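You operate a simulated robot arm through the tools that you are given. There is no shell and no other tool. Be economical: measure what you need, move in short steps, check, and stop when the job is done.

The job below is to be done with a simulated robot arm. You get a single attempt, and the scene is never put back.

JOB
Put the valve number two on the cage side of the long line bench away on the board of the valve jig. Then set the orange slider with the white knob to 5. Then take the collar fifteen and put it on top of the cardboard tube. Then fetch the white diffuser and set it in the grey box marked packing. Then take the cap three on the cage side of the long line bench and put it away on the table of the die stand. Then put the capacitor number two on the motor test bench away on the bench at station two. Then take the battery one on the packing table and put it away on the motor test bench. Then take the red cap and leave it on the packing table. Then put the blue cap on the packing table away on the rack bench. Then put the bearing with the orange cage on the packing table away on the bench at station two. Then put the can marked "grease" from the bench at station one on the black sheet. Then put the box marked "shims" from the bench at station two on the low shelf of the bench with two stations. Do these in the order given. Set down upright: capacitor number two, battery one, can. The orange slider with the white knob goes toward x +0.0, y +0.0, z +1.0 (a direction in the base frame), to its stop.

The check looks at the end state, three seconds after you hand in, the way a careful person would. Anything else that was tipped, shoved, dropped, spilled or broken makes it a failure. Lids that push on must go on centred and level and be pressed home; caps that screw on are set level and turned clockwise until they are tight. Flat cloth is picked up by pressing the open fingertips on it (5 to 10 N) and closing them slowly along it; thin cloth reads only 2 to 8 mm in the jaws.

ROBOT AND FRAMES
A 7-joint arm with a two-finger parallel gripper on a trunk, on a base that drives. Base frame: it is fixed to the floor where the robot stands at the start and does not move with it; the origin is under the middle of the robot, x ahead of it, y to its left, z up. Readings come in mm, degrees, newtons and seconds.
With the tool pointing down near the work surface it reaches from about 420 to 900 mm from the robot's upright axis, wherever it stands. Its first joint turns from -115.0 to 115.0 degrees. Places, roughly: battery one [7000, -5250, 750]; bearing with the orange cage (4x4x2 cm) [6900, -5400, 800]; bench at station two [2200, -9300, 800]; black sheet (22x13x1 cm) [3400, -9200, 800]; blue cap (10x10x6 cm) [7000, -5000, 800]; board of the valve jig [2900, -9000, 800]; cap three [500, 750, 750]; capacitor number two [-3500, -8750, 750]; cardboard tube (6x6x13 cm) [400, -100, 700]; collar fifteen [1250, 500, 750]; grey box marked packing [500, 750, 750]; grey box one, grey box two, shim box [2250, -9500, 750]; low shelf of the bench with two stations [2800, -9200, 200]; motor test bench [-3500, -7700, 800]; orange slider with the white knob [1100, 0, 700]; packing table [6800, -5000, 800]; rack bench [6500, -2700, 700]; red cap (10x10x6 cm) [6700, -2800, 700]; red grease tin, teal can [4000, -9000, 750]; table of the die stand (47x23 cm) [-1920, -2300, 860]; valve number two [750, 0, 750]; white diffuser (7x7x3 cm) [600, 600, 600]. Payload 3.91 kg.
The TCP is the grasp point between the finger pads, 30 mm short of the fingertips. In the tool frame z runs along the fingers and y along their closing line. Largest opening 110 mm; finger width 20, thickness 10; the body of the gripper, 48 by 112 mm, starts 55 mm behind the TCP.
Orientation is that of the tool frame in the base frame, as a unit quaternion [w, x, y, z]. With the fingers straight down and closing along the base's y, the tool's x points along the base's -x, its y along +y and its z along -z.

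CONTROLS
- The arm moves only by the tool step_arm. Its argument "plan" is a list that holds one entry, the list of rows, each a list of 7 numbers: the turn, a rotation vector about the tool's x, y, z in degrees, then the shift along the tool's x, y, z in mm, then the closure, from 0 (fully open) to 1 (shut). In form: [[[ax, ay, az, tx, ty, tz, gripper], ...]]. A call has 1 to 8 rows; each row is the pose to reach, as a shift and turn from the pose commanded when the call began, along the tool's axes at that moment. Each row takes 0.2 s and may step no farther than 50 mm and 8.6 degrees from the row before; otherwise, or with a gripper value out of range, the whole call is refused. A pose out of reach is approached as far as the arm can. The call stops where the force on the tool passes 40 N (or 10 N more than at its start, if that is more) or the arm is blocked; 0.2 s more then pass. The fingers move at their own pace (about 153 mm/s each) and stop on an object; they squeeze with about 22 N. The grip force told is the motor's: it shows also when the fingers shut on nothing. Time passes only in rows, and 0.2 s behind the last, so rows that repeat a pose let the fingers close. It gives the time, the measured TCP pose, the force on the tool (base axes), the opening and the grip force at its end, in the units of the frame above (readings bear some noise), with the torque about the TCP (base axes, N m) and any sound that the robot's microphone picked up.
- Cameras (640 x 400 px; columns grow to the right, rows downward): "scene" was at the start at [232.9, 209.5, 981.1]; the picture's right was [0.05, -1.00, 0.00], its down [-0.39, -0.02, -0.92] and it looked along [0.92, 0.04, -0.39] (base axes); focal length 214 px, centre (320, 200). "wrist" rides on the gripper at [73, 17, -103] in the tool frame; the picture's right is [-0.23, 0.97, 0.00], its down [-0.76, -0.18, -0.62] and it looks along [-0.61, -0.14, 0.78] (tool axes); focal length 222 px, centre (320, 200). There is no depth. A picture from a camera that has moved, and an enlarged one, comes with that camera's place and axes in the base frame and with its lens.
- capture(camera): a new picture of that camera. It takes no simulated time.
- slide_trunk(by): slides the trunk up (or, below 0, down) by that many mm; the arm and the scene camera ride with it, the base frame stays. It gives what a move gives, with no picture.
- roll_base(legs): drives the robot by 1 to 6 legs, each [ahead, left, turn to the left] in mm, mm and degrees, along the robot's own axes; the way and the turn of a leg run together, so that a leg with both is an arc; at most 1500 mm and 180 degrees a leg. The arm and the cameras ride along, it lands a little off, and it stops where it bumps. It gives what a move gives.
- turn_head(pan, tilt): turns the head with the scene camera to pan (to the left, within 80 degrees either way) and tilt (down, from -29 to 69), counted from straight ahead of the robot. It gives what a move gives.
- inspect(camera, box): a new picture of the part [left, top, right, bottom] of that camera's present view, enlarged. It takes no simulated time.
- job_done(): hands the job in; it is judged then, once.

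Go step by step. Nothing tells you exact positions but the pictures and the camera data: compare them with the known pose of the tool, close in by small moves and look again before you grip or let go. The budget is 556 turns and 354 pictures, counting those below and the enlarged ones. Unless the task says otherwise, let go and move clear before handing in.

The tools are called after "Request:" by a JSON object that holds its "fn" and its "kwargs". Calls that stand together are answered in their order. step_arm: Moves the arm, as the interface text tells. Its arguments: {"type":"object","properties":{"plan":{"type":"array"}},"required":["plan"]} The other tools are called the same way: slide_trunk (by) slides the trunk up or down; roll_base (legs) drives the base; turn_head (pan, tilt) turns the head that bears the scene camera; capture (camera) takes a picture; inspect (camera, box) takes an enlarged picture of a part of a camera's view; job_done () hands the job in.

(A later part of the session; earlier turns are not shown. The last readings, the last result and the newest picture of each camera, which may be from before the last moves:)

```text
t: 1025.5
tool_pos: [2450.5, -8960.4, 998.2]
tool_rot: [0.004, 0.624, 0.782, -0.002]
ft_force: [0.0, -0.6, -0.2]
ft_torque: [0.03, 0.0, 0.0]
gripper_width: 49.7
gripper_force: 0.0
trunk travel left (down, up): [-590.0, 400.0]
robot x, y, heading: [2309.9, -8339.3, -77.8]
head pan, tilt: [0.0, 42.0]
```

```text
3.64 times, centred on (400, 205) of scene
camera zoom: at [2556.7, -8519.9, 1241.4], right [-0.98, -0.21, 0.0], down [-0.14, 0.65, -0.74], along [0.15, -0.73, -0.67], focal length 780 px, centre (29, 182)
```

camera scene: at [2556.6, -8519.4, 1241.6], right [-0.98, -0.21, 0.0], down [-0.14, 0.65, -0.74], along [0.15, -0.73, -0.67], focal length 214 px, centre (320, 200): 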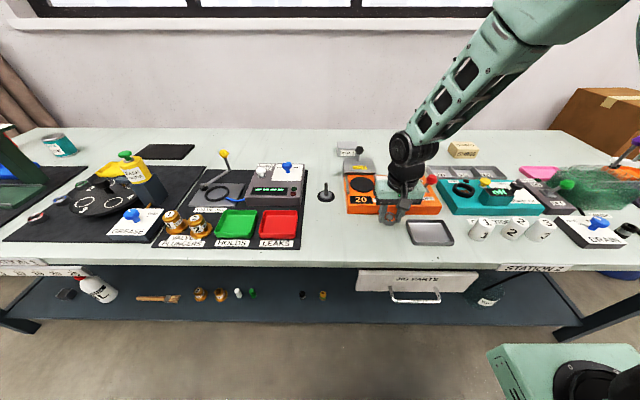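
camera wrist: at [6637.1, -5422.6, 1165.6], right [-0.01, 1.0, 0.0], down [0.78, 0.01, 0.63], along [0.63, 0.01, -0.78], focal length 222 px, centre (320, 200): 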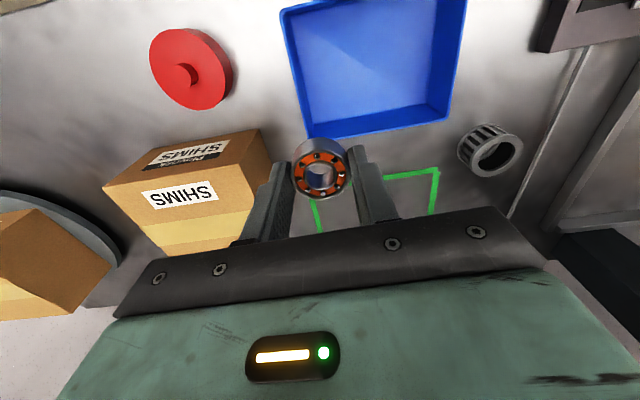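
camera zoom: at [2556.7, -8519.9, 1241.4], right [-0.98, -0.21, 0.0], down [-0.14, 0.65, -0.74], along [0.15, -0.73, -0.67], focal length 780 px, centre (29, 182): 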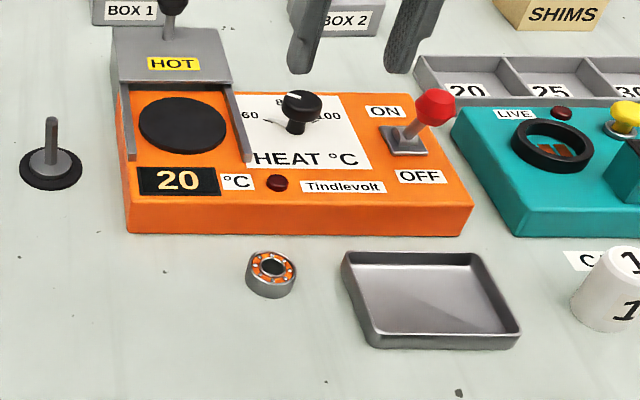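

Bearing is set at station two. Next the grease can: retract and slide left along the bench to station one.

Request:
{"fn": "step_arm", "kwargs": {"plan": [[[0, 0, 0, 45, 0, -20, 0.3], [0, 0, 0, 90, 0, -40, 0.3], [0, 0, 0, 130, 0, -60, 0.3]]]}}

Request:
{"fn": "roll_base", "kwargs": {"legs": [[-150, 0, 0], [0, 1350, 0]]}}

Request:
{"fn": "turn_head", "kwargs": {"pan": 0, "tilt": 35}}

Request:
{"fn": "capture", "kwargs": {"camera": "scene"}}

```text
t: 1026.3
tool_pos: [2423.5, -8833.5, 1054.4]
tool_rot: [0.004, 0.624, 0.781, -0.002]
ft_force: [0.1, 0.0, 0.7]
ft_torque: [0.04, 0.02, -0.04]
gripper_width: 76.8
gripper_force: 0.1
trunk travel left (down, up): [-590.0, 400.0]
robot x, y, heading: [2311.2, -8342.3, -77.9]
head pan, tilt: [0.0, 42.0]
```

```text
t: 1033.9
tool_pos: [3693.9, -8412.4, 1053.0]
tool_rot: [0.004, 0.623, 0.782, -0.003]
ft_force: [0.0, 0.0, 0.8]
ft_torque: [0.04, 0.02, 0.01]
gripper_width: 77.0
gripper_force: 0.1
trunk travel left (down, up): [-590.0, 400.0]
robot x, y, heading: [3580.8, -7917.8, -78.1]
head pan, tilt: [0.0, 42.0]
```

```text
t: 1034.6
tool_pos: [3692.2, -8411.5, 1053.3]
tool_rot: [0.005, 0.623, 0.782, -0.003]
ft_force: [-0.4, 0.3, -0.5]
ft_torque: [0.0, 0.0, -0.02]
gripper_width: 77.0
gripper_force: 0.0
trunk travel left (down, up): [-590.0, 400.0]
robot x, y, heading: [3577.4, -7920.0, -78.0]
head pan, tilt: [0.0, 35.0]
```

```text
135 pictures are left
camera scene: at [3826.5, -8101.6, 1252.0], right [-0.98, -0.21, 0.0], down [-0.12, 0.56, -0.82], along [0.17, -0.8, -0.57], focal length 214 px, centre (320, 200)
```

scene: 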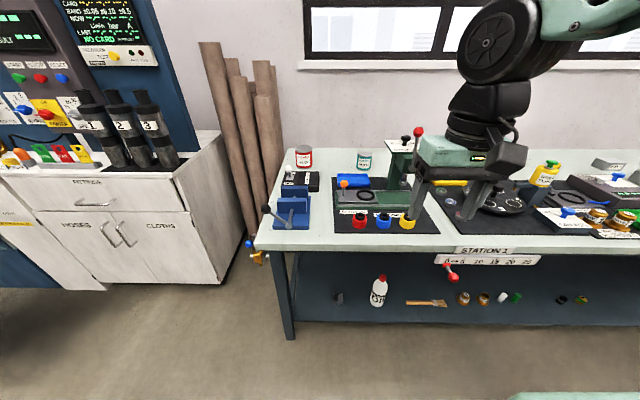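

Request:
{"fn": "inspect", "kwargs": {"camera": "scene", "box": [255, 130, 455, 250]}}

Request:
{"fn": "inspect", "kwargs": {"camera": "scene", "box": [430, 130, 630, 250]}}

```text
3.20 times, centred on (355, 190) of scene
camera zoom: at [3826.5, -8101.6, 1252.0], right [-0.98, -0.21, 0.0], down [-0.12, 0.56, -0.82], along [0.17, -0.8, -0.57], focal length 686 px, centre (208, 232)
```

zoom: 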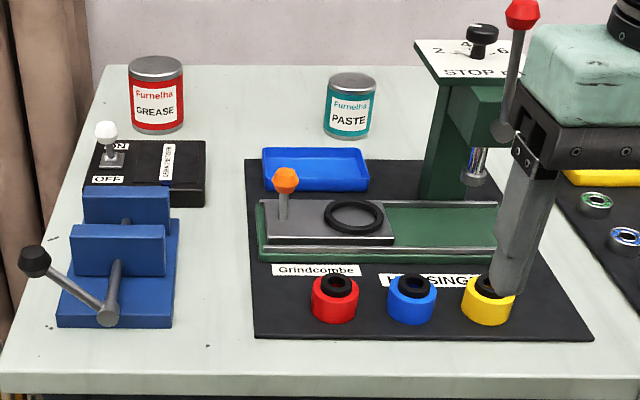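

```text
3.20 times, centred on (530, 190) of scene
camera zoom: at [3826.5, -8101.6, 1252.0], right [-0.98, -0.21, 0.0], down [-0.12, 0.56, -0.82], along [0.17, -0.8, -0.57], focal length 686 px, centre (-352, 232)
```

zoom: 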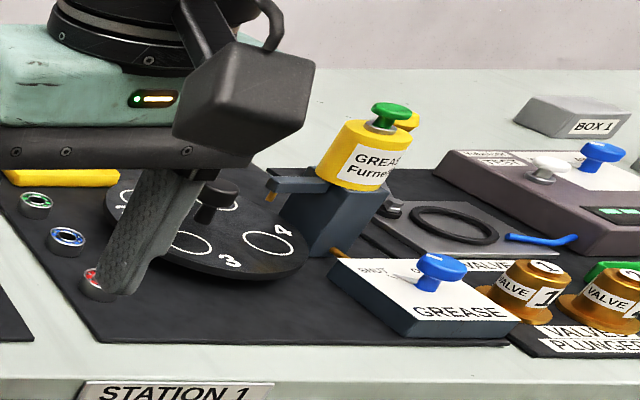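

The red can reads GREASE (the teal one is PASTE); it stands near (4116, -9064). Move in front of it.

Request:
{"fn": "roll_base", "kwargs": {"legs": [[0, 294, 0], [290, 0, 0]]}}

Request:
{"fn": "turn_head", "kwargs": {"pan": 5, "tilt": 42}}

Request:
{"fn": "capture", "kwargs": {"camera": "scene"}}

Request:
{"fn": "capture", "kwargs": {"camera": "wrist"}}

```text
t: 1038.2
tool_pos: [4022.5, -8637.7, 1053.2]
tool_rot: [0.004, 0.626, 0.78, -0.003]
ft_force: [-0.3, -0.6, 0.6]
ft_torque: [0.01, 0.0, -0.01]
gripper_width: 77.0
gripper_force: 0.0
trunk travel left (down, up): [-590.0, 400.0]
robot x, y, heading: [3915.6, -8142.1, -78.2]
head pan, tilt: [0.0, 35.0]
```

```text
t: 1038.8
tool_pos: [4020.9, -8638.0, 1054.1]
tool_rot: [0.004, 0.626, 0.78, -0.003]
ft_force: [-0.2, 0.2, 0.7]
ft_torque: [-0.02, -0.03, 0.02]
gripper_width: 77.1
gripper_force: 0.0
trunk travel left (down, up): [-590.0, 400.0]
robot x, y, heading: [3914.6, -8143.9, -78.2]
head pan, tilt: [5.0, 42.0]
```

```text
132 pictures are left
camera scene: at [4163.4, -8322.6, 1241.5], right [-0.96, -0.29, 0.0], down [-0.19, 0.64, -0.74], along [0.21, -0.71, -0.67], focal length 214 px, centre (320, 200)
```

scene: 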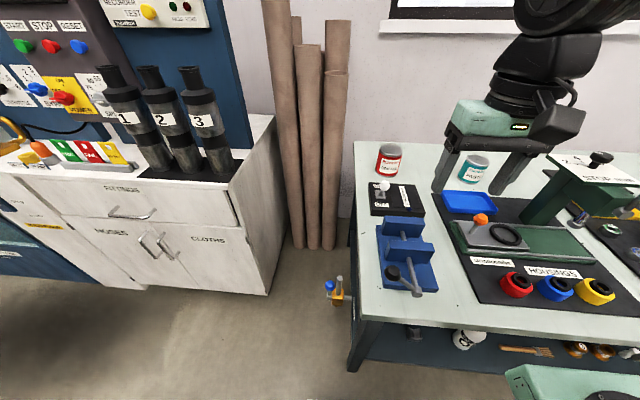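

```text
131 pictures are left
camera wrist: at [4022.3, -8562.3, 1156.7], right [1.0, -0.01, 0.0], down [-0.01, -0.78, 0.63], along [0.0, -0.63, -0.78], focal length 222 px, centre (320, 200)
```

wrist: 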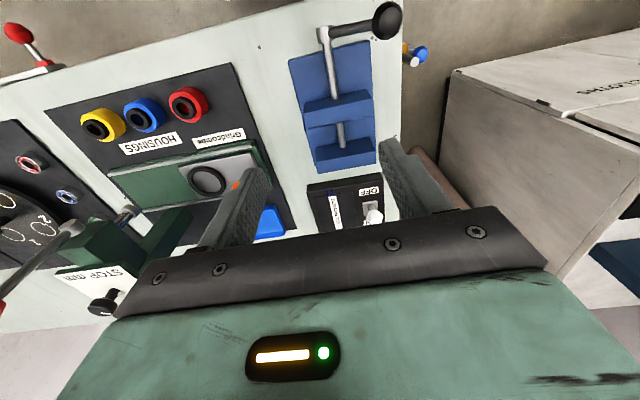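

Request:
{"fn": "inspect", "kwargs": {"camera": "scene", "box": [350, 120, 500, 220]}}

```text
4.00 times, centred on (425, 170) of scene
camera zoom: at [4163.4, -8322.6, 1241.5], right [-0.96, -0.29, 0.0], down [-0.19, 0.64, -0.74], along [0.21, -0.71, -0.67], focal length 858 px, centre (-100, 320)
```

zoom: 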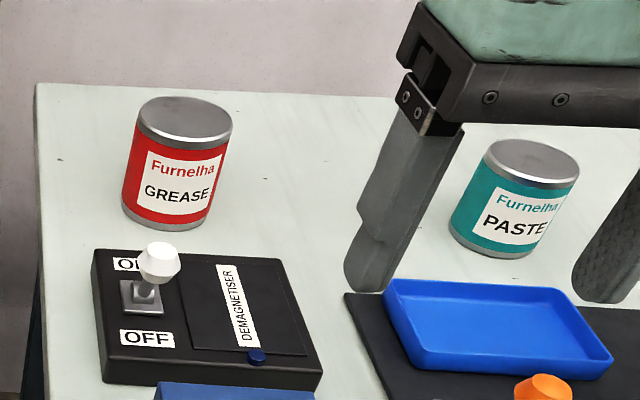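

Request:
{"fn": "roll_base", "kwargs": {"legs": [[65, 0, 0]]}}

Request:
{"fn": "step_arm", "kwargs": {"plan": [[[0, 0, 0, -45, 0, 0, 0], [0, 0, 0, -90, 0, 0, 0], [0, 0, 0, -135, 0, 0, 0], [0, 0, 0, -180, 0, 0, 0], [0, 0, 0, -225, 0, 0, 0], [0, 0, 0, -270, 0, 0, 0], [0, 0, 0, -315, 0, 0, 0]]]}}

Request:
{"fn": "capture", "kwargs": {"camera": "wrist"}}

```text
t: 1039.8
tool_pos: [4034.8, -8703.2, 1054.3]
tool_rot: [0.005, 0.626, 0.78, -0.002]
ft_force: [-0.6, -0.4, -0.6]
ft_torque: [-0.02, -0.04, -0.01]
gripper_width: 77.2
gripper_force: 0.0
trunk travel left (down, up): [-590.0, 400.0]
robot x, y, heading: [3922.8, -8210.1, -78.7]
head pan, tilt: [5.0, 42.0]
```

```text
t: 1041.4
tool_pos: [4106.7, -9011.8, 1057.9]
tool_rot: [0.005, 0.625, 0.78, -0.002]
ft_force: [-0.6, 0.1, 1.4]
ft_torque: [0.0, -0.01, 0.0]
gripper_width: 110.3
gripper_force: 0.0
trunk travel left (down, up): [-590.0, 400.0]
robot x, y, heading: [3923.5, -8209.7, -78.3]
head pan, tilt: [5.0, 42.0]
```

```text
129 pictures are left
camera wrist: at [4106.8, -8935.5, 1160.8], right [1.0, -0.01, 0.0], down [-0.01, -0.78, 0.63], along [0.0, -0.63, -0.78], focal length 222 px, centre (320, 200)
```

wrist: 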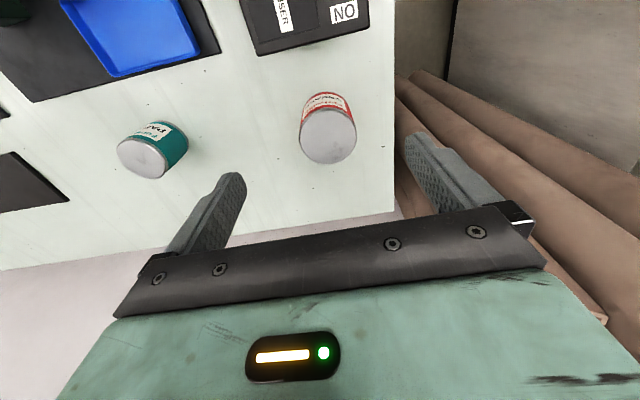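

Can at (4119, -9068). Move over and lower.

Request:
{"fn": "step_arm", "kwargs": {"plan": [[[0, 0, 0, -29, 0, 30, 0], [0, 0, 0, -57, 0, 60, 0], [0, 0, 0, -57, 0, 105, 0], [0, 0, 0, -57, 0, 140, 0]]]}}

Request:
{"fn": "capture", "kwargs": {"camera": "wrist"}}

Request:
{"fn": "inspect", "kwargs": {"camera": "scene", "box": [320, 60, 500, 240]}}

```text
t: 1042.4
tool_pos: [4119.3, -9070.9, 918.0]
tool_rot: [0.006, 0.626, 0.78, -0.004]
ft_force: [-0.9, 0.7, 0.7]
ft_torque: [-0.01, -0.02, -0.02]
gripper_width: 109.7
gripper_force: 0.1
trunk travel left (down, up): [-590.0, 400.0]
robot x, y, heading: [3922.6, -8210.6, -78.3]
head pan, tilt: [5.0, 42.0]
```

```text
128 pictures are left
camera wrist: at [4120.0, -8995.1, 1021.1], right [1.0, -0.01, 0.0], down [-0.01, -0.78, 0.63], along [0.0, -0.63, -0.78], focal length 222 px, centre (320, 200)
```

wrist: 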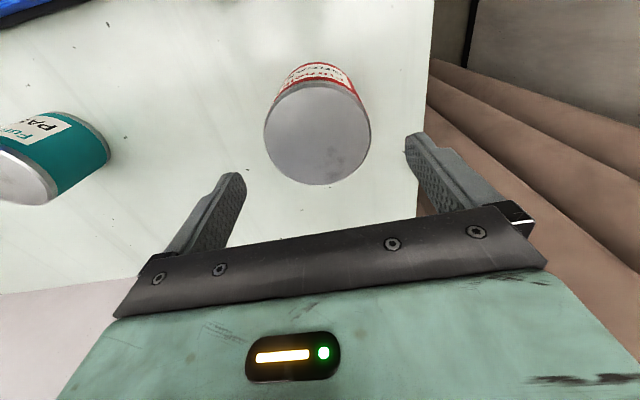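

```text
2.22 times, centred on (410, 150) of scene
camera zoom: at [4176.9, -8387.0, 1241.6], right [-0.96, -0.29, 0.0], down [-0.19, 0.64, -0.74], along [0.21, -0.71, -0.67], focal length 477 px, centre (120, 311)
```

zoom: 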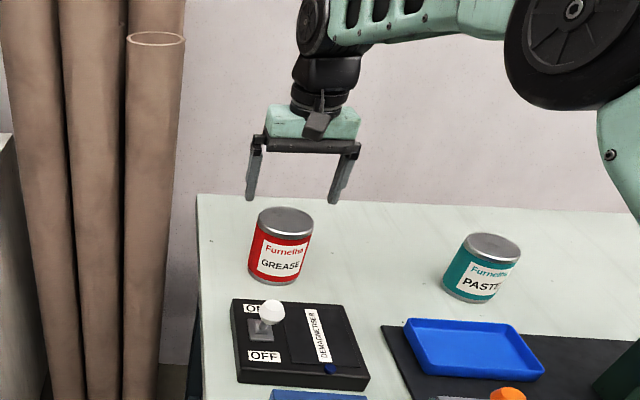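

Request:
{"fn": "step_arm", "kwargs": {"plan": [[[0, 0, 0, 4, 0, 35, 0], [0, 0, 0, 4, 0, 70, 0], [0, 0, 0, 4, 0, 98, 0], [0, 0, 0, 4, 0, 98, 0.3], [0, 0, 0, 4, 0, 98, 1], [0, 0, 0, 4, 0, 98, 1]]]}}

Request:
{"fn": "capture", "kwargs": {"camera": "wrist"}}

```text
t: 1043.8
tool_pos: [4113.9, -9064.9, 819.6]
tool_rot: [0.005, 0.626, 0.78, -0.002]
ft_force: [0.0, 0.0, 1.4]
ft_torque: [0.04, 0.06, 0.02]
gripper_width: 83.8
gripper_force: 22.0
trunk travel left (down, up): [-590.0, 400.0]
robot x, y, heading: [3925.8, -8209.6, -78.3]
head pan, tilt: [5.0, 42.0]
```

```text
126 pictures are left
camera wrist: at [4115.1, -8989.3, 921.7], right [1.0, -0.01, 0.0], down [-0.01, -0.78, 0.63], along [0.0, -0.63, -0.78], focal length 222 px, centre (320, 200)
```

wrist: 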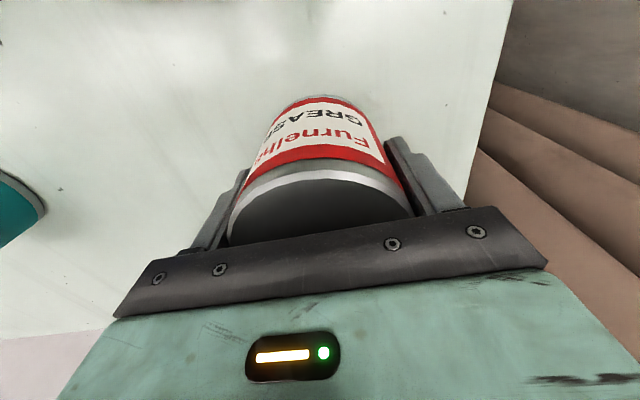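

Gripped at 84 mm. Lift and retract.

Request:
{"fn": "step_arm", "kwargs": {"plan": [[[0, 0, 0, 0, 0, -20, 1], [0, 0, 0, 0, 0, -60, 1], [0, 0, 0, 0, 0, -105, 1], [0, 0, 0, 0, 0, -150, 1], [0, 0, 0, 0, 0, -195, 1], [0, 0, 0, 0, 0, -235, 1], [0, 0, 0, 40, 0, -260, 1], [0, 0, 0, 85, 0, -270, 1]]]}}

Request:
{"fn": "step_arm", "kwargs": {"plan": [[[0, 0, 0, 45, 0, 0, 1], [0, 0, 0, 90, 0, 0, 1], [0, 0, 0, 135, 0, 0, 1], [0, 0, 0, 180, 0, 0, 1], [0, 0, 0, 225, 0, 0, 1]]]}}

Request:
{"fn": "capture", "kwargs": {"camera": "scene"}}

```text
t: 1045.6
tool_pos: [4096.5, -8978.9, 1083.9]
tool_rot: [0.003, 0.626, 0.78, -0.002]
ft_force: [0.0, -0.6, -6.8]
ft_torque: [0.06, 0.03, 0.01]
gripper_width: 83.6
gripper_force: 21.8
trunk travel left (down, up): [-590.0, 400.0]
robot x, y, heading: [3922.6, -8210.9, -78.3]
head pan, tilt: [5.0, 42.0]
```

```text
t: 1046.8
tool_pos: [4047.0, -8755.1, 1086.8]
tool_rot: [0.005, 0.626, 0.78, -0.004]
ft_force: [-0.1, -0.7, -6.5]
ft_torque: [0.05, 0.01, -0.01]
gripper_width: 83.8
gripper_force: 21.9
trunk travel left (down, up): [-590.0, 400.0]
robot x, y, heading: [3921.4, -8208.5, -78.2]
head pan, tilt: [5.0, 42.0]
```

```text
125 pictures are left
camera scene: at [4177.2, -8387.8, 1241.3], right [-0.96, -0.29, 0.0], down [-0.19, 0.64, -0.74], along [0.21, -0.71, -0.67], focal length 214 px, centre (320, 200)
```

scene: 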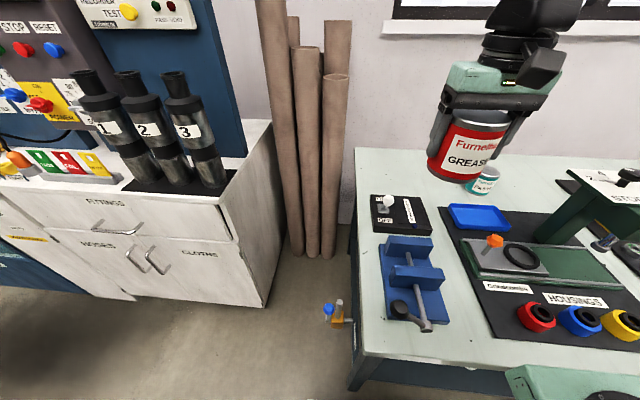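

Request:
{"fn": "roll_base", "kwargs": {"legs": [[-200, 0, 0], [0, -700, 0], [150, 0, 0]]}}

Request:
{"fn": "turn_head", "kwargs": {"pan": 0, "tilt": 42}}

Request:
{"fn": "capture", "kwargs": {"camera": "scene"}}

Request:
{"fn": "capture", "kwargs": {"camera": "wrist"}}

```text
t: 1052.8
tool_pos: [3370.6, -8843.9, 1086.4]
tool_rot: [0.005, 0.62, 0.785, -0.002]
ft_force: [-0.7, -1.2, -4.9]
ft_torque: [0.01, 0.01, 0.03]
gripper_width: 83.6
gripper_force: 22.4
trunk travel left (down, up): [-590.0, 400.0]
robot x, y, heading: [3241.0, -8304.8, -77.7]
head pan, tilt: [5.0, 42.0]
```

```text
t: 1053.5
tool_pos: [3369.6, -8844.2, 1087.6]
tool_rot: [0.005, 0.62, 0.784, -0.002]
ft_force: [0.6, 0.4, -5.4]
ft_torque: [0.04, 0.01, 0.01]
gripper_width: 83.9
gripper_force: 21.8
trunk travel left (down, up): [-590.0, 400.0]
robot x, y, heading: [3238.9, -8298.0, -77.4]
head pan, tilt: [0.0, 42.0]
```

```text
124 pictures are left
camera scene: at [3487.7, -8477.0, 1241.5], right [-0.98, -0.22, 0.0], down [-0.14, 0.65, -0.74], along [0.16, -0.73, -0.67], focal length 214 px, centre (320, 200)
```

scene: 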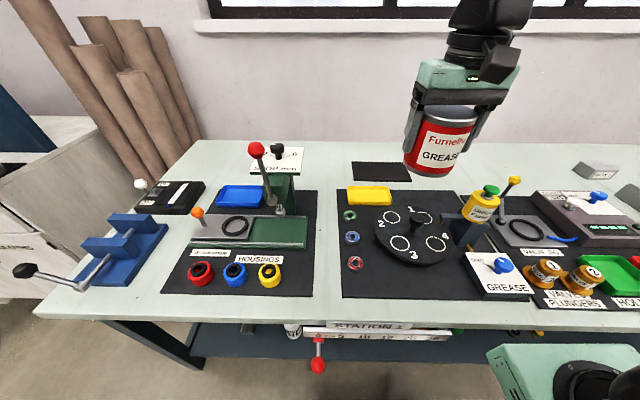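

```text
123 pictures are left
camera wrist: at [3369.4, -8768.2, 1189.3], right [1.0, 0.0, 0.0], down [0.0, -0.78, 0.63], along [0.0, -0.63, -0.78], focal length 222 px, centre (320, 200)
```

wrist: 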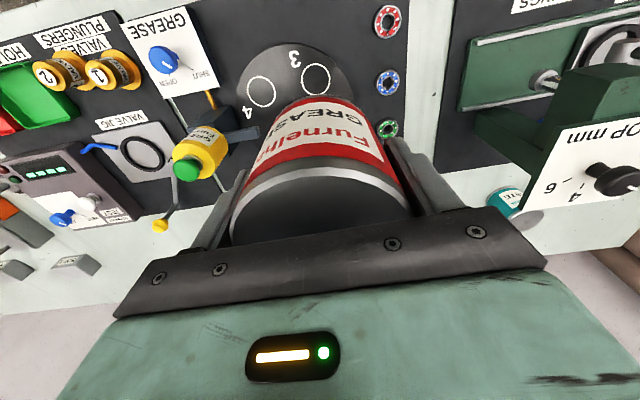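

Advance a little and bring the can over the black sheet, centre about (3402, -9212).

Request:
{"fn": "roll_base", "kwargs": {"legs": [[52, 0, 0]]}}

Request:
{"fn": "step_arm", "kwargs": {"plan": [[[0, 0, 0, -45, -6, 0, 1], [0, 0, 0, -90, -12, 0, 1], [0, 0, 0, -135, -18, 0, 1], [0, 0, 0, -180, -24, 0, 1], [0, 0, 0, -225, -30, 0, 1]]]}}

Request:
{"fn": "capture", "kwargs": {"camera": "scene"}}

Request:
{"fn": "capture", "kwargs": {"camera": "wrist"}}

```text
t: 1054.4
tool_pos: [3381.7, -8895.2, 1086.0]
tool_rot: [0.005, 0.621, 0.784, -0.003]
ft_force: [-0.4, 0.1, -5.1]
ft_torque: [0.02, 0.01, -0.02]
gripper_width: 83.6
gripper_force: 22.1
trunk travel left (down, up): [-590.0, 400.0]
robot x, y, heading: [3253.1, -8352.7, -77.3]
head pan, tilt: [0.0, 42.0]
```

```text
t: 1055.6
tool_pos: [3405.3, -9120.4, 1088.0]
tool_rot: [0.004, 0.62, 0.784, -0.004]
ft_force: [-0.1, 0.8, -3.3]
ft_torque: [-0.05, 0.04, 0.03]
gripper_width: 83.9
gripper_force: 22.0
trunk travel left (down, up): [-590.0, 400.0]
robot x, y, heading: [3252.1, -8353.2, -77.5]
head pan, tilt: [0.0, 42.0]
```

```text
122 pictures are left
camera scene: at [3499.0, -8528.2, 1241.5], right [-0.98, -0.22, 0.0], down [-0.14, 0.65, -0.74], along [0.16, -0.73, -0.67], focal length 214 px, centre (320, 200)
```

scene: 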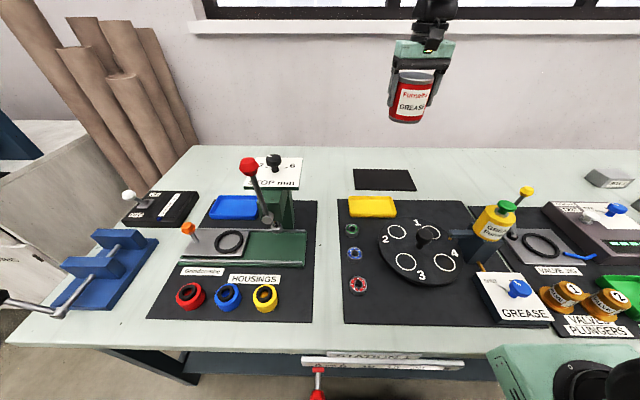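

```text
121 pictures are left
camera wrist: at [3404.8, -9044.8, 1189.9], right [1.0, 0.0, 0.0], down [0.0, -0.78, 0.63], along [0.0, -0.63, -0.78], focal length 222 px, centre (320, 200)
```

wrist: 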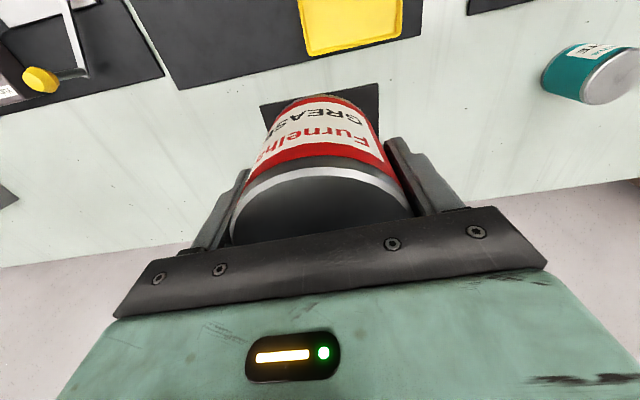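

Request:
{"fn": "step_arm", "kwargs": {"plan": [[[0, 0, 0, -22, -6, 35, 1], [0, 0, 0, -45, -12, 70, 1], [0, 0, 0, -67, -18, 105, 1], [0, 0, 0, -90, -23, 140, 1], [0, 0, 0, -90, -23, 180, 1], [0, 0, 0, -90, -23, 215, 1], [0, 0, 0, -90, -23, 235, 1]]]}}

Request:
{"fn": "capture", "kwargs": {"camera": "scene"}}

Request:
{"fn": "capture", "kwargs": {"camera": "wrist"}}

```text
t: 1057.2
tool_pos: [3405.2, -9217.7, 856.4]
tool_rot: [0.005, 0.62, 0.784, -0.002]
ft_force: [0.8, 0.1, -4.2]
ft_torque: [0.02, 0.0, 0.01]
gripper_width: 83.8
gripper_force: 21.6
trunk travel left (down, up): [-590.0, 400.0]
robot x, y, heading: [3248.7, -8349.3, -77.6]
head pan, tilt: [0.0, 42.0]
```

```text
120 pictures are left
camera scene: at [3499.1, -8528.7, 1241.5], right [-0.98, -0.22, 0.0], down [-0.14, 0.65, -0.74], along [0.16, -0.73, -0.67], focal length 214 px, centre (320, 200)
```

scene: 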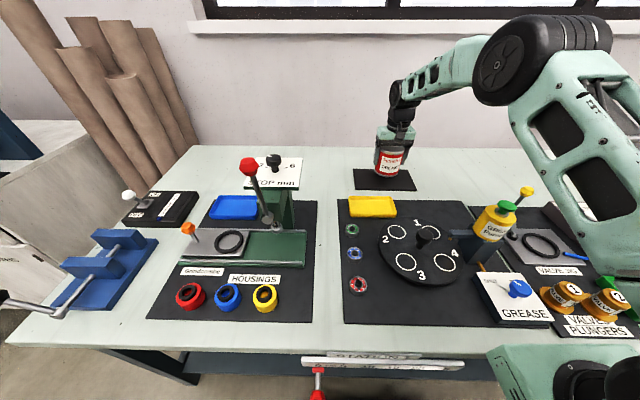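

```text
119 pictures are left
camera wrist: at [3404.8, -9141.8, 958.7], right [1.0, 0.0, 0.0], down [0.0, -0.78, 0.63], along [0.0, -0.63, -0.78], focal length 222 px, centre (320, 200)
```

wrist: 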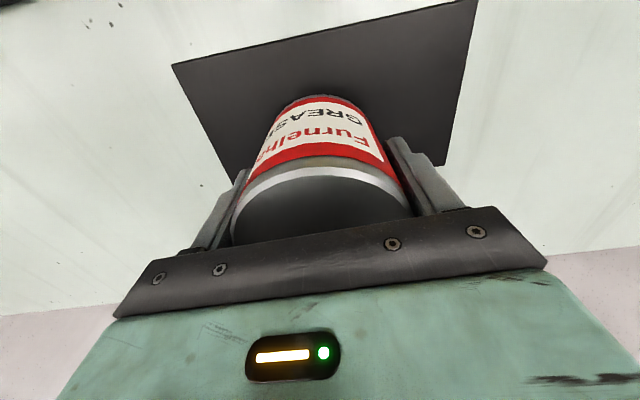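

The sheet's centre is (3408, -9209); we're within 8 mm. Lower to contact.

Request:
{"fn": "step_arm", "kwargs": {"plan": [[[0, 0, 0, 6, 3, 12, 1], [0, 0, 0, 6, 3, 22, 1], [0, 0, 0, 6, 3, 27, 1], [0, 0, 0, 6, 3, 31, 1]]]}}

```text
t: 1058.2
tool_pos: [3405.0, -9212.3, 826.3]
tool_rot: [0.007, 0.621, 0.784, -0.004]
ft_force: [1.3, -2.6, 14.4]
ft_torque: [-0.22, 0.27, 0.1]
gripper_width: 84.1
gripper_force: 22.0
trunk travel left (down, up): [-590.0, 400.0]
robot x, y, heading: [3255.5, -8350.8, -77.5]
head pan, tilt: [0.0, 42.0]
```

Request:
{"fn": "step_arm", "kwargs": {"plan": [[[0, 0, 0, 0, 0, 1, 0.15], [0, 0, 0, 0, 0, 1, 0.05], [0, 0, 0, 0, 0, 0, 0], [0, 0, 0, 0, 0, -40, 0], [0, 0, 0, 0, 0, -85, 0], [0, 0, 0, 0, 0, -130, 0], [0, 0, 0, 0, 0, -175, 0], [0, 0, 0, 30, 0, -210, 0]]]}}

Request:
{"fn": "inspect", "kwargs": {"camera": "scene", "box": [330, 100, 450, 210]}}

```text
t: 1060.0
tool_pos: [3397.8, -9179.4, 1034.9]
tool_rot: [0.004, 0.621, 0.784, -0.002]
ft_force: [0.2, 0.2, -0.8]
ft_torque: [-0.01, 0.03, 0.0]
gripper_width: 110.1
gripper_force: 0.1
trunk travel left (down, up): [-590.0, 400.0]
robot x, y, heading: [3249.7, -8355.1, -77.4]
head pan, tilt: [0.0, 42.0]
```

```text
3.64 times, centred on (390, 155) of scene
camera zoom: at [3499.2, -8529.1, 1241.3], right [-0.98, -0.22, 0.0], down [-0.14, 0.65, -0.74], along [0.16, -0.73, -0.67], focal length 780 px, centre (66, 364)
```

zoom: 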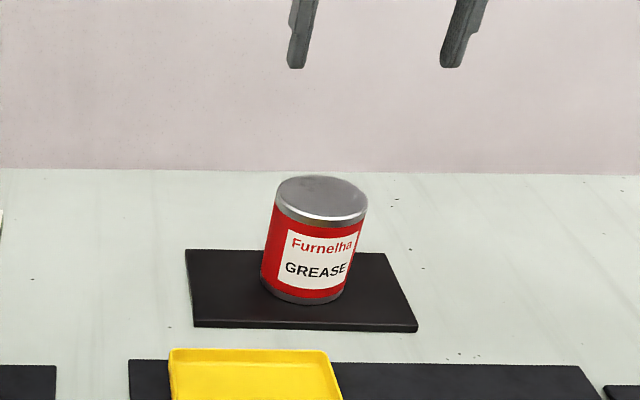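

The can stands upright on the black sheet. Last item: the SHIMS box at station two. Retract and slide right.

Request:
{"fn": "step_arm", "kwargs": {"plan": [[[0, 0, 0, 45, 0, -10, 0.2], [0, 0, 0, 90, 0, -20, 0.2], [0, 0, 0, 135, 0, -30, 0.2], [0, 0, 0, 180, 0, -40, 0.2], [0, 0, 0, 225, 0, -40, 0.2]]]}}

Request:
{"fn": "roll_base", "kwargs": {"legs": [[-150, 0, 0], [20, -1307, 0]]}}

Request:
{"fn": "turn_head", "kwargs": {"pan": 0, "tilt": 35}}

Request:
{"fn": "capture", "kwargs": {"camera": "scene"}}

```text
t: 1061.2
tool_pos: [3340.3, -8958.3, 1069.5]
tool_rot: [0.004, 0.62, 0.785, -0.002]
ft_force: [0.5, -1.0, -1.1]
ft_torque: [0.02, 0.04, -0.02]
gripper_width: 88.0
gripper_force: 0.0
trunk travel left (down, up): [-590.0, 400.0]
robot x, y, heading: [3255.4, -8352.6, -77.5]
head pan, tilt: [0.0, 42.0]
```

```text
t: 1068.8
tool_pos: [2047.8, -9127.4, 1071.9]
tool_rot: [0.004, 0.61, 0.793, -0.003]
ft_force: [0.2, -0.3, -0.3]
ft_torque: [0.02, 0.0, 0.02]
gripper_width: 88.1
gripper_force: 0.0
trunk travel left (down, up): [-590.0, 400.0]
robot x, y, heading: [1942.7, -8527.1, -76.0]
head pan, tilt: [0.0, 42.0]
```

```text
t: 1069.5
tool_pos: [2047.6, -9129.2, 1071.2]
tool_rot: [0.005, 0.61, 0.792, -0.002]
ft_force: [0.2, 0.4, -0.4]
ft_torque: [-0.01, 0.01, 0.01]
gripper_width: 87.8
gripper_force: 0.0
trunk travel left (down, up): [-590.0, 400.0]
robot x, y, heading: [1945.4, -8525.3, -75.8]
head pan, tilt: [0.0, 35.0]
```

```text
117 pictures are left
camera scene: at [2195.0, -8698.7, 1252.0], right [-0.97, -0.24, 0.0], down [-0.14, 0.56, -0.82], along [0.2, -0.79, -0.57], focal length 214 px, centre (320, 200)
```

scene: 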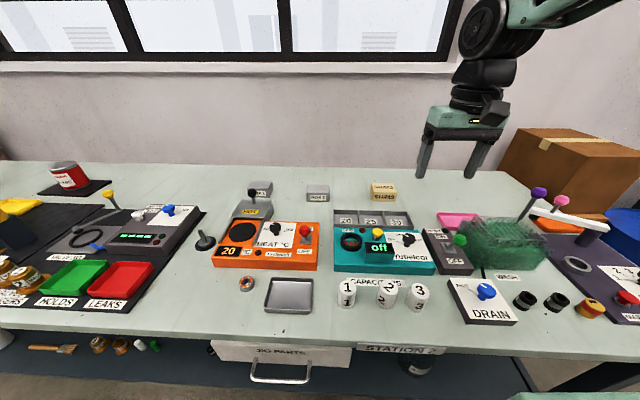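

Request:
{"fn": "inspect", "kwargs": {"camera": "scene", "box": [330, 160, 450, 250]}}

Request:
{"fn": "capture", "kwargs": {"camera": "wrist"}}

```text
4.44 times, centred on (390, 205) of scene
camera zoom: at [2195.0, -8698.7, 1252.0], right [-0.97, -0.24, 0.0], down [-0.14, 0.56, -0.82], along [0.2, -0.79, -0.57], focal length 953 px, centre (9, 178)
```

zoom: 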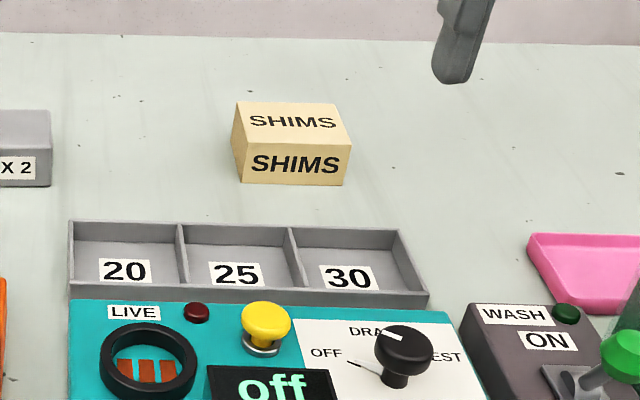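

```text
115 pictures are left
camera wrist: at [2045.5, -9052.3, 1174.1], right [1.0, 0.03, 0.0], down [0.02, -0.78, 0.63], along [0.02, -0.63, -0.78], focal length 222 px, centre (320, 200)
```

wrist: 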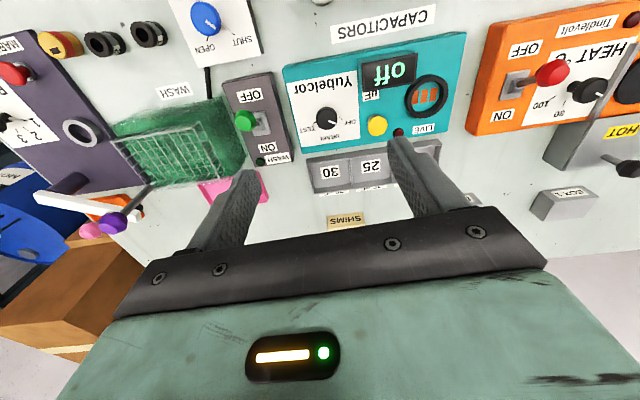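

SHIMS box is about 90x60x45 mm at (2125, -9473). Advance 70 mm and reach over it.

Request:
{"fn": "roll_base", "kwargs": {"legs": [[70, 0, -1.5]]}}

Request:
{"fn": "step_arm", "kwargs": {"plan": [[[0, 0, 0, -45, 0, 0, 0], [0, 0, 0, -90, 0, 0, 0], [0, 0, 0, -135, 0, 0, 0], [0, 0, 0, -180, 0, 20, 0], [0, 0, 0, -215, 0, 50, 0]]]}}

Request:
{"fn": "capture", "kwargs": {"camera": "wrist"}}

```text
t: 1070.5
tool_pos: [2049.8, -9196.6, 1071.5]
tool_rot: [0.004, 0.62, 0.785, -0.003]
ft_force: [-0.4, 0.7, 1.1]
ft_torque: [0.0, -0.02, 0.01]
gripper_width: 88.0
gripper_force: 0.0
trunk travel left (down, up): [-590.0, 400.0]
robot x, y, heading: [1954.5, -8592.1, -77.6]
head pan, tilt: [0.0, 35.0]
```

```text
t: 1071.7
tool_pos: [2100.6, -9404.3, 1025.0]
tool_rot: [0.005, 0.62, 0.784, -0.003]
ft_force: [0.0, 1.2, 0.4]
ft_torque: [-0.05, -0.06, -0.03]
gripper_width: 109.5
gripper_force: 0.1
trunk travel left (down, up): [-590.0, 400.0]
robot x, y, heading: [1959.2, -8592.7, -77.5]
head pan, tilt: [0.0, 35.0]
```

```text
114 pictures are left
camera wrist: at [2099.5, -9328.3, 1126.9], right [1.0, 0.0, 0.0], down [0.0, -0.78, 0.63], along [0.01, -0.63, -0.78], focal length 222 px, centre (320, 200)
```

wrist: 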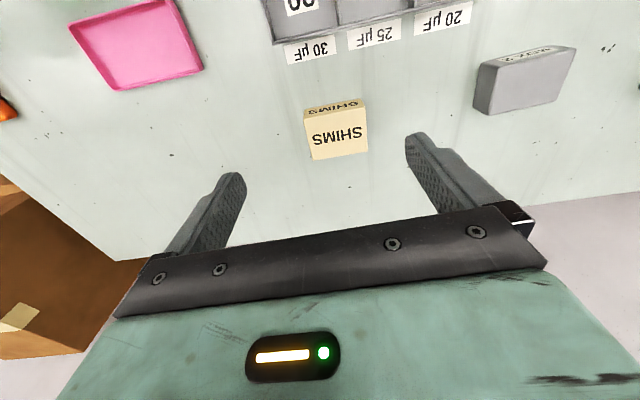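

Request:
{"fn": "step_arm", "kwargs": {"plan": [[[0, 0, 0, -32, 7, 30, 0], [0, 0, 0, -64, 14, 60, 0], [0, 0, 0, -64, 14, 105, 0], [0, 0, 0, -64, 14, 140, 0]]]}}

Request:
{"fn": "capture", "kwargs": {"camera": "wrist"}}

Request:
{"fn": "inspect", "kwargs": {"camera": "scene", "box": [310, 100, 490, 250]}}

```text
t: 1072.7
tool_pos: [2129.1, -9468.3, 884.4]
tool_rot: [0.005, 0.62, 0.784, -0.003]
ft_force: [1.4, -0.8, 0.4]
ft_torque: [0.01, -0.02, 0.01]
gripper_width: 110.0
gripper_force: 0.1
trunk travel left (down, up): [-590.0, 400.0]
robot x, y, heading: [1960.7, -8590.9, -77.7]
head pan, tilt: [0.0, 35.0]
```

```text
113 pictures are left
camera wrist: at [2129.2, -9392.7, 986.6], right [1.0, 0.0, 0.0], down [0.0, -0.78, 0.63], along [0.01, -0.63, -0.78], focal length 222 px, centre (320, 200)
```

wrist: 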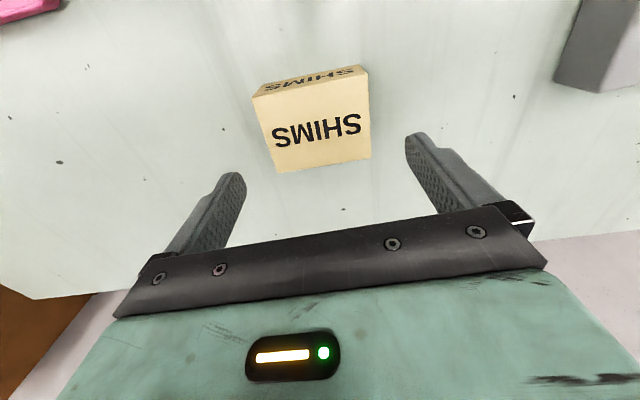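

```text
2.67 times, centred on (400, 175) of scene
camera zoom: at [2206.2, -8770.9, 1252.1], right [-0.98, -0.22, 0.0], down [-0.13, 0.56, -0.82], along [0.18, -0.8, -0.57], focal length 572 px, centre (107, 267)
```

zoom: 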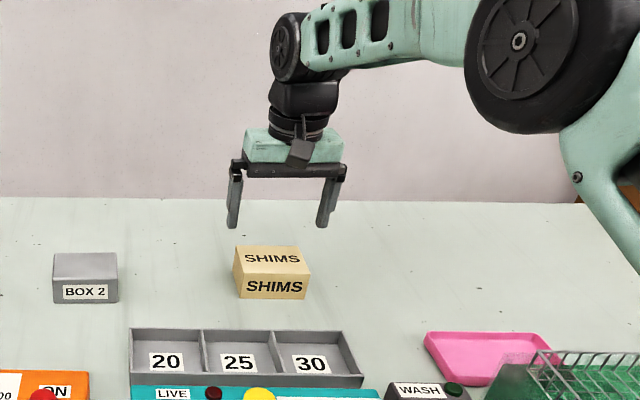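

Request:
{"fn": "step_arm", "kwargs": {"plan": [[[0, 0, 0, 4, 0, 40, 0], [0, 0, 0, 4, 0, 75, 0], [0, 0, 0, 4, 0, 94, 0]]]}}

Request:
{"fn": "capture", "kwargs": {"camera": "wrist"}}

```text
t: 1073.5
tool_pos: [2129.3, -9464.3, 788.4]
tool_rot: [0.005, 0.619, 0.785, -0.003]
ft_force: [-1.2, 5.0, 15.5]
ft_torque: [0.09, 0.97, -0.36]
gripper_width: 109.7
gripper_force: 0.0
trunk travel left (down, up): [-590.0, 400.0]
robot x, y, heading: [1957.7, -8591.8, -77.7]
head pan, tilt: [0.0, 35.0]
```

```text
111 pictures are left
camera wrist: at [2128.5, -9388.8, 892.5], right [1.0, 0.0, 0.0], down [0.0, -0.77, 0.63], along [0.01, -0.63, -0.77], focal length 222 px, centre (320, 200)
```

wrist: 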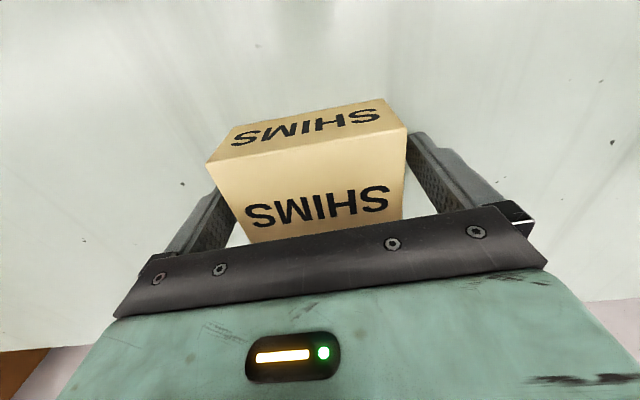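

A fingertip is touching the bench; raise 4 mm and close.

Request:
{"fn": "step_arm", "kwargs": {"plan": [[[0, 0, 0, 0, 0, -5, 0], [0, 0, 0, 0, 0, -5, 0.15], [0, 0, 0, 0, 0, -5, 1], [0, 0, 0, 0, 0, -5, 1]]]}}

```text
t: 1074.5
tool_pos: [2127.6, -9465.0, 793.7]
tool_rot: [0.004, 0.62, 0.785, -0.002]
ft_force: [-0.3, 0.2, -0.8]
ft_torque: [0.03, 0.01, 0.0]
gripper_width: 90.5
gripper_force: 22.2
trunk travel left (down, up): [-590.0, 400.0]
robot x, y, heading: [1957.4, -8590.1, -77.3]
head pan, tilt: [0.0, 35.0]
```

Gripped at 90 mm. Lift and retract.

Request:
{"fn": "step_arm", "kwargs": {"plan": [[[0, 0, 0, 0, 0, -15, 1], [0, 0, 0, 0, 0, -55, 1], [0, 0, 0, 0, 0, -100, 1], [0, 0, 0, 0, 0, -145, 1], [0, 0, 0, 30, 0, -180, 1], [0, 0, 0, 70, 0, -200, 1], [0, 0, 0, 115, 0, -215, 1], [0, 0, 0, 160, 0, -230, 1]]]}}

Request:
{"fn": "step_arm", "kwargs": {"plan": [[[0, 0, 0, 45, 0, -5, 1], [0, 0, 0, 90, 0, -10, 1], [0, 0, 0, 135, 0, -15, 1], [0, 0, 0, 180, 0, -15, 1], [0, 0, 0, 225, 0, -15, 1]]]}}

Request:
{"fn": "capture", "kwargs": {"camera": "wrist"}}

```text
t: 1076.3
tool_pos: [2089.5, -9309.3, 1025.7]
tool_rot: [0.004, 0.62, 0.785, -0.003]
ft_force: [0.2, 0.0, -3.1]
ft_torque: [0.03, -0.04, -0.01]
gripper_width: 90.4
gripper_force: 22.2
trunk travel left (down, up): [-590.0, 400.0]
robot x, y, heading: [1957.9, -8589.1, -77.3]
head pan, tilt: [0.0, 35.0]
```

```text
t: 1077.5
tool_pos: [2033.7, -9086.4, 1037.5]
tool_rot: [0.004, 0.62, 0.785, -0.003]
ft_force: [0.4, -0.4, -2.3]
ft_torque: [0.02, 0.0, -0.02]
gripper_width: 90.3
gripper_force: 21.7
trunk travel left (down, up): [-590.0, 400.0]
robot x, y, heading: [1959.2, -8590.5, -77.3]
head pan, tilt: [0.0, 35.0]
```

```text
110 pictures are left
camera wrist: at [2033.6, -9010.9, 1140.1], right [1.0, 0.01, 0.0], down [0.0, -0.78, 0.63], along [0.01, -0.63, -0.78], focal length 222 px, centre (320, 200)
```

wrist: 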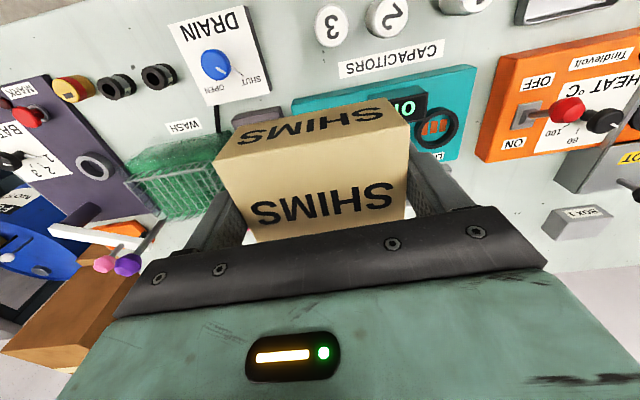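

Box held. Back off, shift left, and lower the trunk to see the low shelf.

Request:
{"fn": "roll_base", "kwargs": {"legs": [[-450, 0, 0], [0, 590, 0]]}}

Request:
{"fn": "slide_trunk", "kwargs": {"by": -480}}

Request:
{"fn": "turn_head", "kwargs": {"pan": 0, "tilt": 25}}

Request:
{"fn": "capture", "kwargs": {"camera": "scene"}}

```text
t: 1083.2
tool_pos: [2524.9, -8512.6, 1037.9]
tool_rot: [0.005, 0.62, 0.785, -0.002]
ft_force: [-0.6, 0.6, -2.1]
ft_torque: [0.0, 0.0, 0.0]
gripper_width: 90.4
gripper_force: 21.9
trunk travel left (down, up): [-590.0, 400.0]
robot x, y, heading: [2452.3, -8016.2, -77.3]
head pan, tilt: [0.0, 35.0]
```

```text
refused: -480 is not a number from -400 to 400
```

```text
t: 1084.0
tool_pos: [2524.0, -8512.9, 1037.7]
tool_rot: [0.004, 0.62, 0.784, -0.003]
ft_force: [0.3, -0.4, -2.2]
ft_torque: [0.03, 0.0, 0.0]
gripper_width: 90.4
gripper_force: 21.8
trunk travel left (down, up): [-590.0, 400.0]
robot x, y, heading: [2451.3, -8014.8, -77.5]
head pan, tilt: [0.0, 25.0]
```

```text
109 pictures are left
camera scene: at [2698.4, -8201.6, 1267.7], right [-0.98, -0.22, 0.0], down [-0.09, 0.41, -0.91], along [0.2, -0.88, -0.42], focal length 214 px, centre (320, 200)
```

scene: 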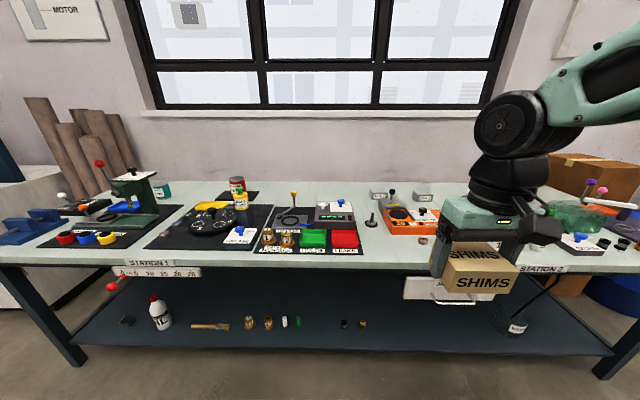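

Request:
{"fn": "slide_trunk", "kwargs": {"by": -400}}

Request:
{"fn": "capture", "kwargs": {"camera": "scene"}}

Request:
{"fn": "capture", "kwargs": {"camera": "wrist"}}

```text
t: 1087.8
tool_pos: [2524.1, -8512.4, 637.9]
tool_rot: [0.005, 0.62, 0.784, -0.002]
ft_force: [0.4, 0.3, -2.9]
ft_torque: [-0.03, -0.01, 0.02]
gripper_width: 90.3
gripper_force: 22.1
trunk travel left (down, up): [-190.0, 800.0]
robot x, y, heading: [2447.4, -8016.2, -77.4]
head pan, tilt: [0.0, 25.0]
```

```text
108 pictures are left
camera scene: at [2698.4, -8201.5, 867.8], right [-0.98, -0.22, 0.0], down [-0.09, 0.41, -0.91], along [0.2, -0.88, -0.42], focal length 214 px, centre (320, 200)
```

scene: 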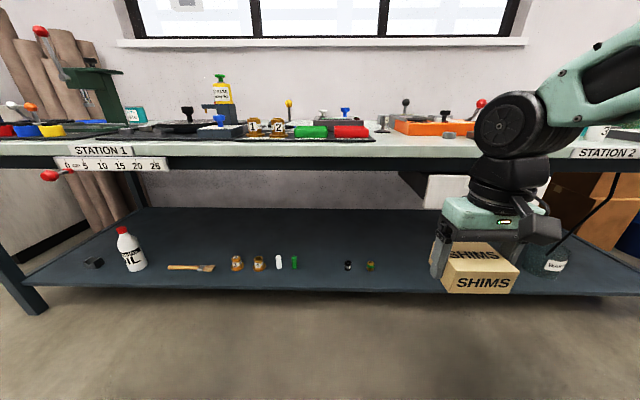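

```text
107 pictures are left
camera wrist: at [2524.3, -8437.0, 740.4], right [1.0, 0.0, 0.0], down [0.0, -0.78, 0.63], along [0.0, -0.63, -0.78], focal length 222 px, centre (320, 200)
```

wrist: 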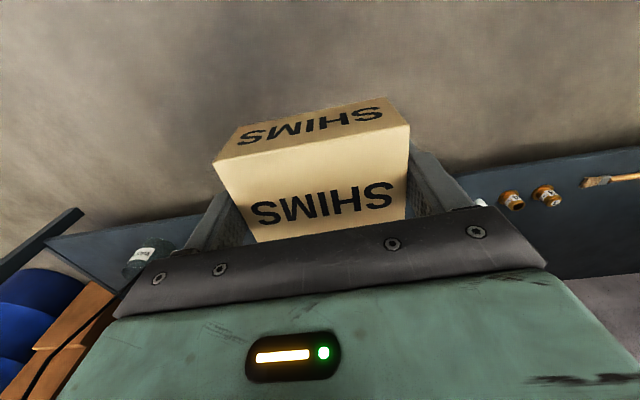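

The shelf is at z≈158, front edge near (2838, -8824) for x≈2850, with free space between the small items there. Position the robot so target (2850, -8885) is straight ahead, and lower the trunk fully.

Request:
{"fn": "roll_base", "kwargs": {"legs": [[0, 215, 0], [165, 0, 0]]}}

Request:
{"fn": "slide_trunk", "kwargs": {"by": -190}}

Request:
{"fn": "step_arm", "kwargs": {"plan": [[[0, 0, 0, 0, 0, 40, 1], [0, 0, 0, 0, 0, 80, 1], [0, 0, 0, 0, 0, 120, 1], [0, 0, 0, 0, 0, 160, 1], [0, 0, 0, 0, 0, 190, 1]]]}}

Request:
{"fn": "capture", "kwargs": {"camera": "scene"}}

Request:
{"fn": "capture", "kwargs": {"camera": "wrist"}}

```text
t: 1090.5
tool_pos: [2765.6, -8630.2, 637.7]
tool_rot: [0.004, 0.621, 0.784, -0.003]
ft_force: [0.4, -0.1, -2.6]
ft_torque: [-0.01, 0.0, 0.0]
gripper_width: 90.2
gripper_force: 21.7
trunk travel left (down, up): [-190.0, 800.0]
robot x, y, heading: [2693.1, -8136.4, -77.7]
head pan, tilt: [0.0, 25.0]
```

```text
t: 1092.6
tool_pos: [2765.3, -8631.2, 447.8]
tool_rot: [0.004, 0.622, 0.783, -0.002]
ft_force: [0.3, 0.6, -2.6]
ft_torque: [0.02, 0.02, 0.02]
gripper_width: 90.0
gripper_force: 22.5
trunk travel left (down, up): [0.0, 990.0]
robot x, y, heading: [2695.1, -8132.2, -77.7]
head pan, tilt: [0.0, 25.0]
```

```text
t: 1093.8
tool_pos: [2766.2, -8631.2, 257.4]
tool_rot: [0.005, 0.622, 0.783, -0.003]
ft_force: [0.5, -0.1, -2.2]
ft_torque: [0.0, 0.02, 0.04]
gripper_width: 90.5
gripper_force: 21.9
trunk travel left (down, up): [0.0, 990.0]
robot x, y, heading: [2692.3, -8136.6, -77.8]
head pan, tilt: [0.0, 25.0]
```

```text
106 pictures are left
camera scene: at [2940.1, -8320.4, 677.8], right [-0.98, -0.21, 0.0], down [-0.09, 0.41, -0.91], along [0.19, -0.89, -0.42], focal length 214 px, centre (320, 200)
```

scene: 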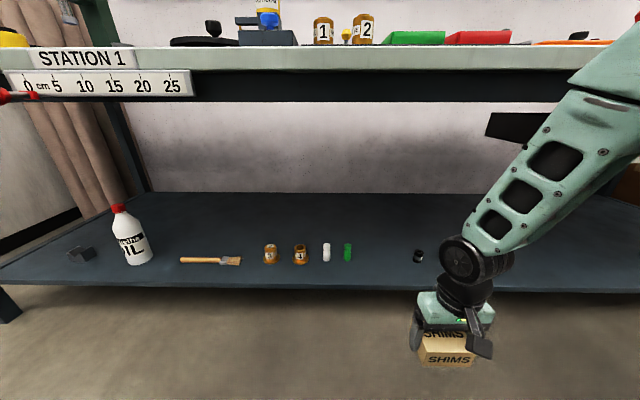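

```text
105 pictures are left
camera wrist: at [2765.8, -8555.2, 360.0], right [1.0, 0.0, 0.0], down [0.0, -0.78, 0.63], along [0.0, -0.63, -0.78], focal length 222 px, centre (320, 200)
```

wrist: 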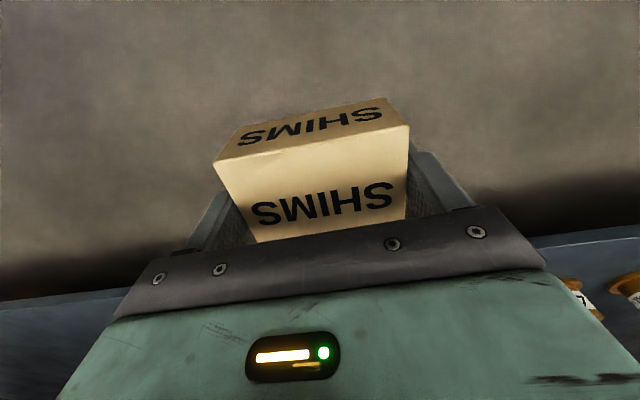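

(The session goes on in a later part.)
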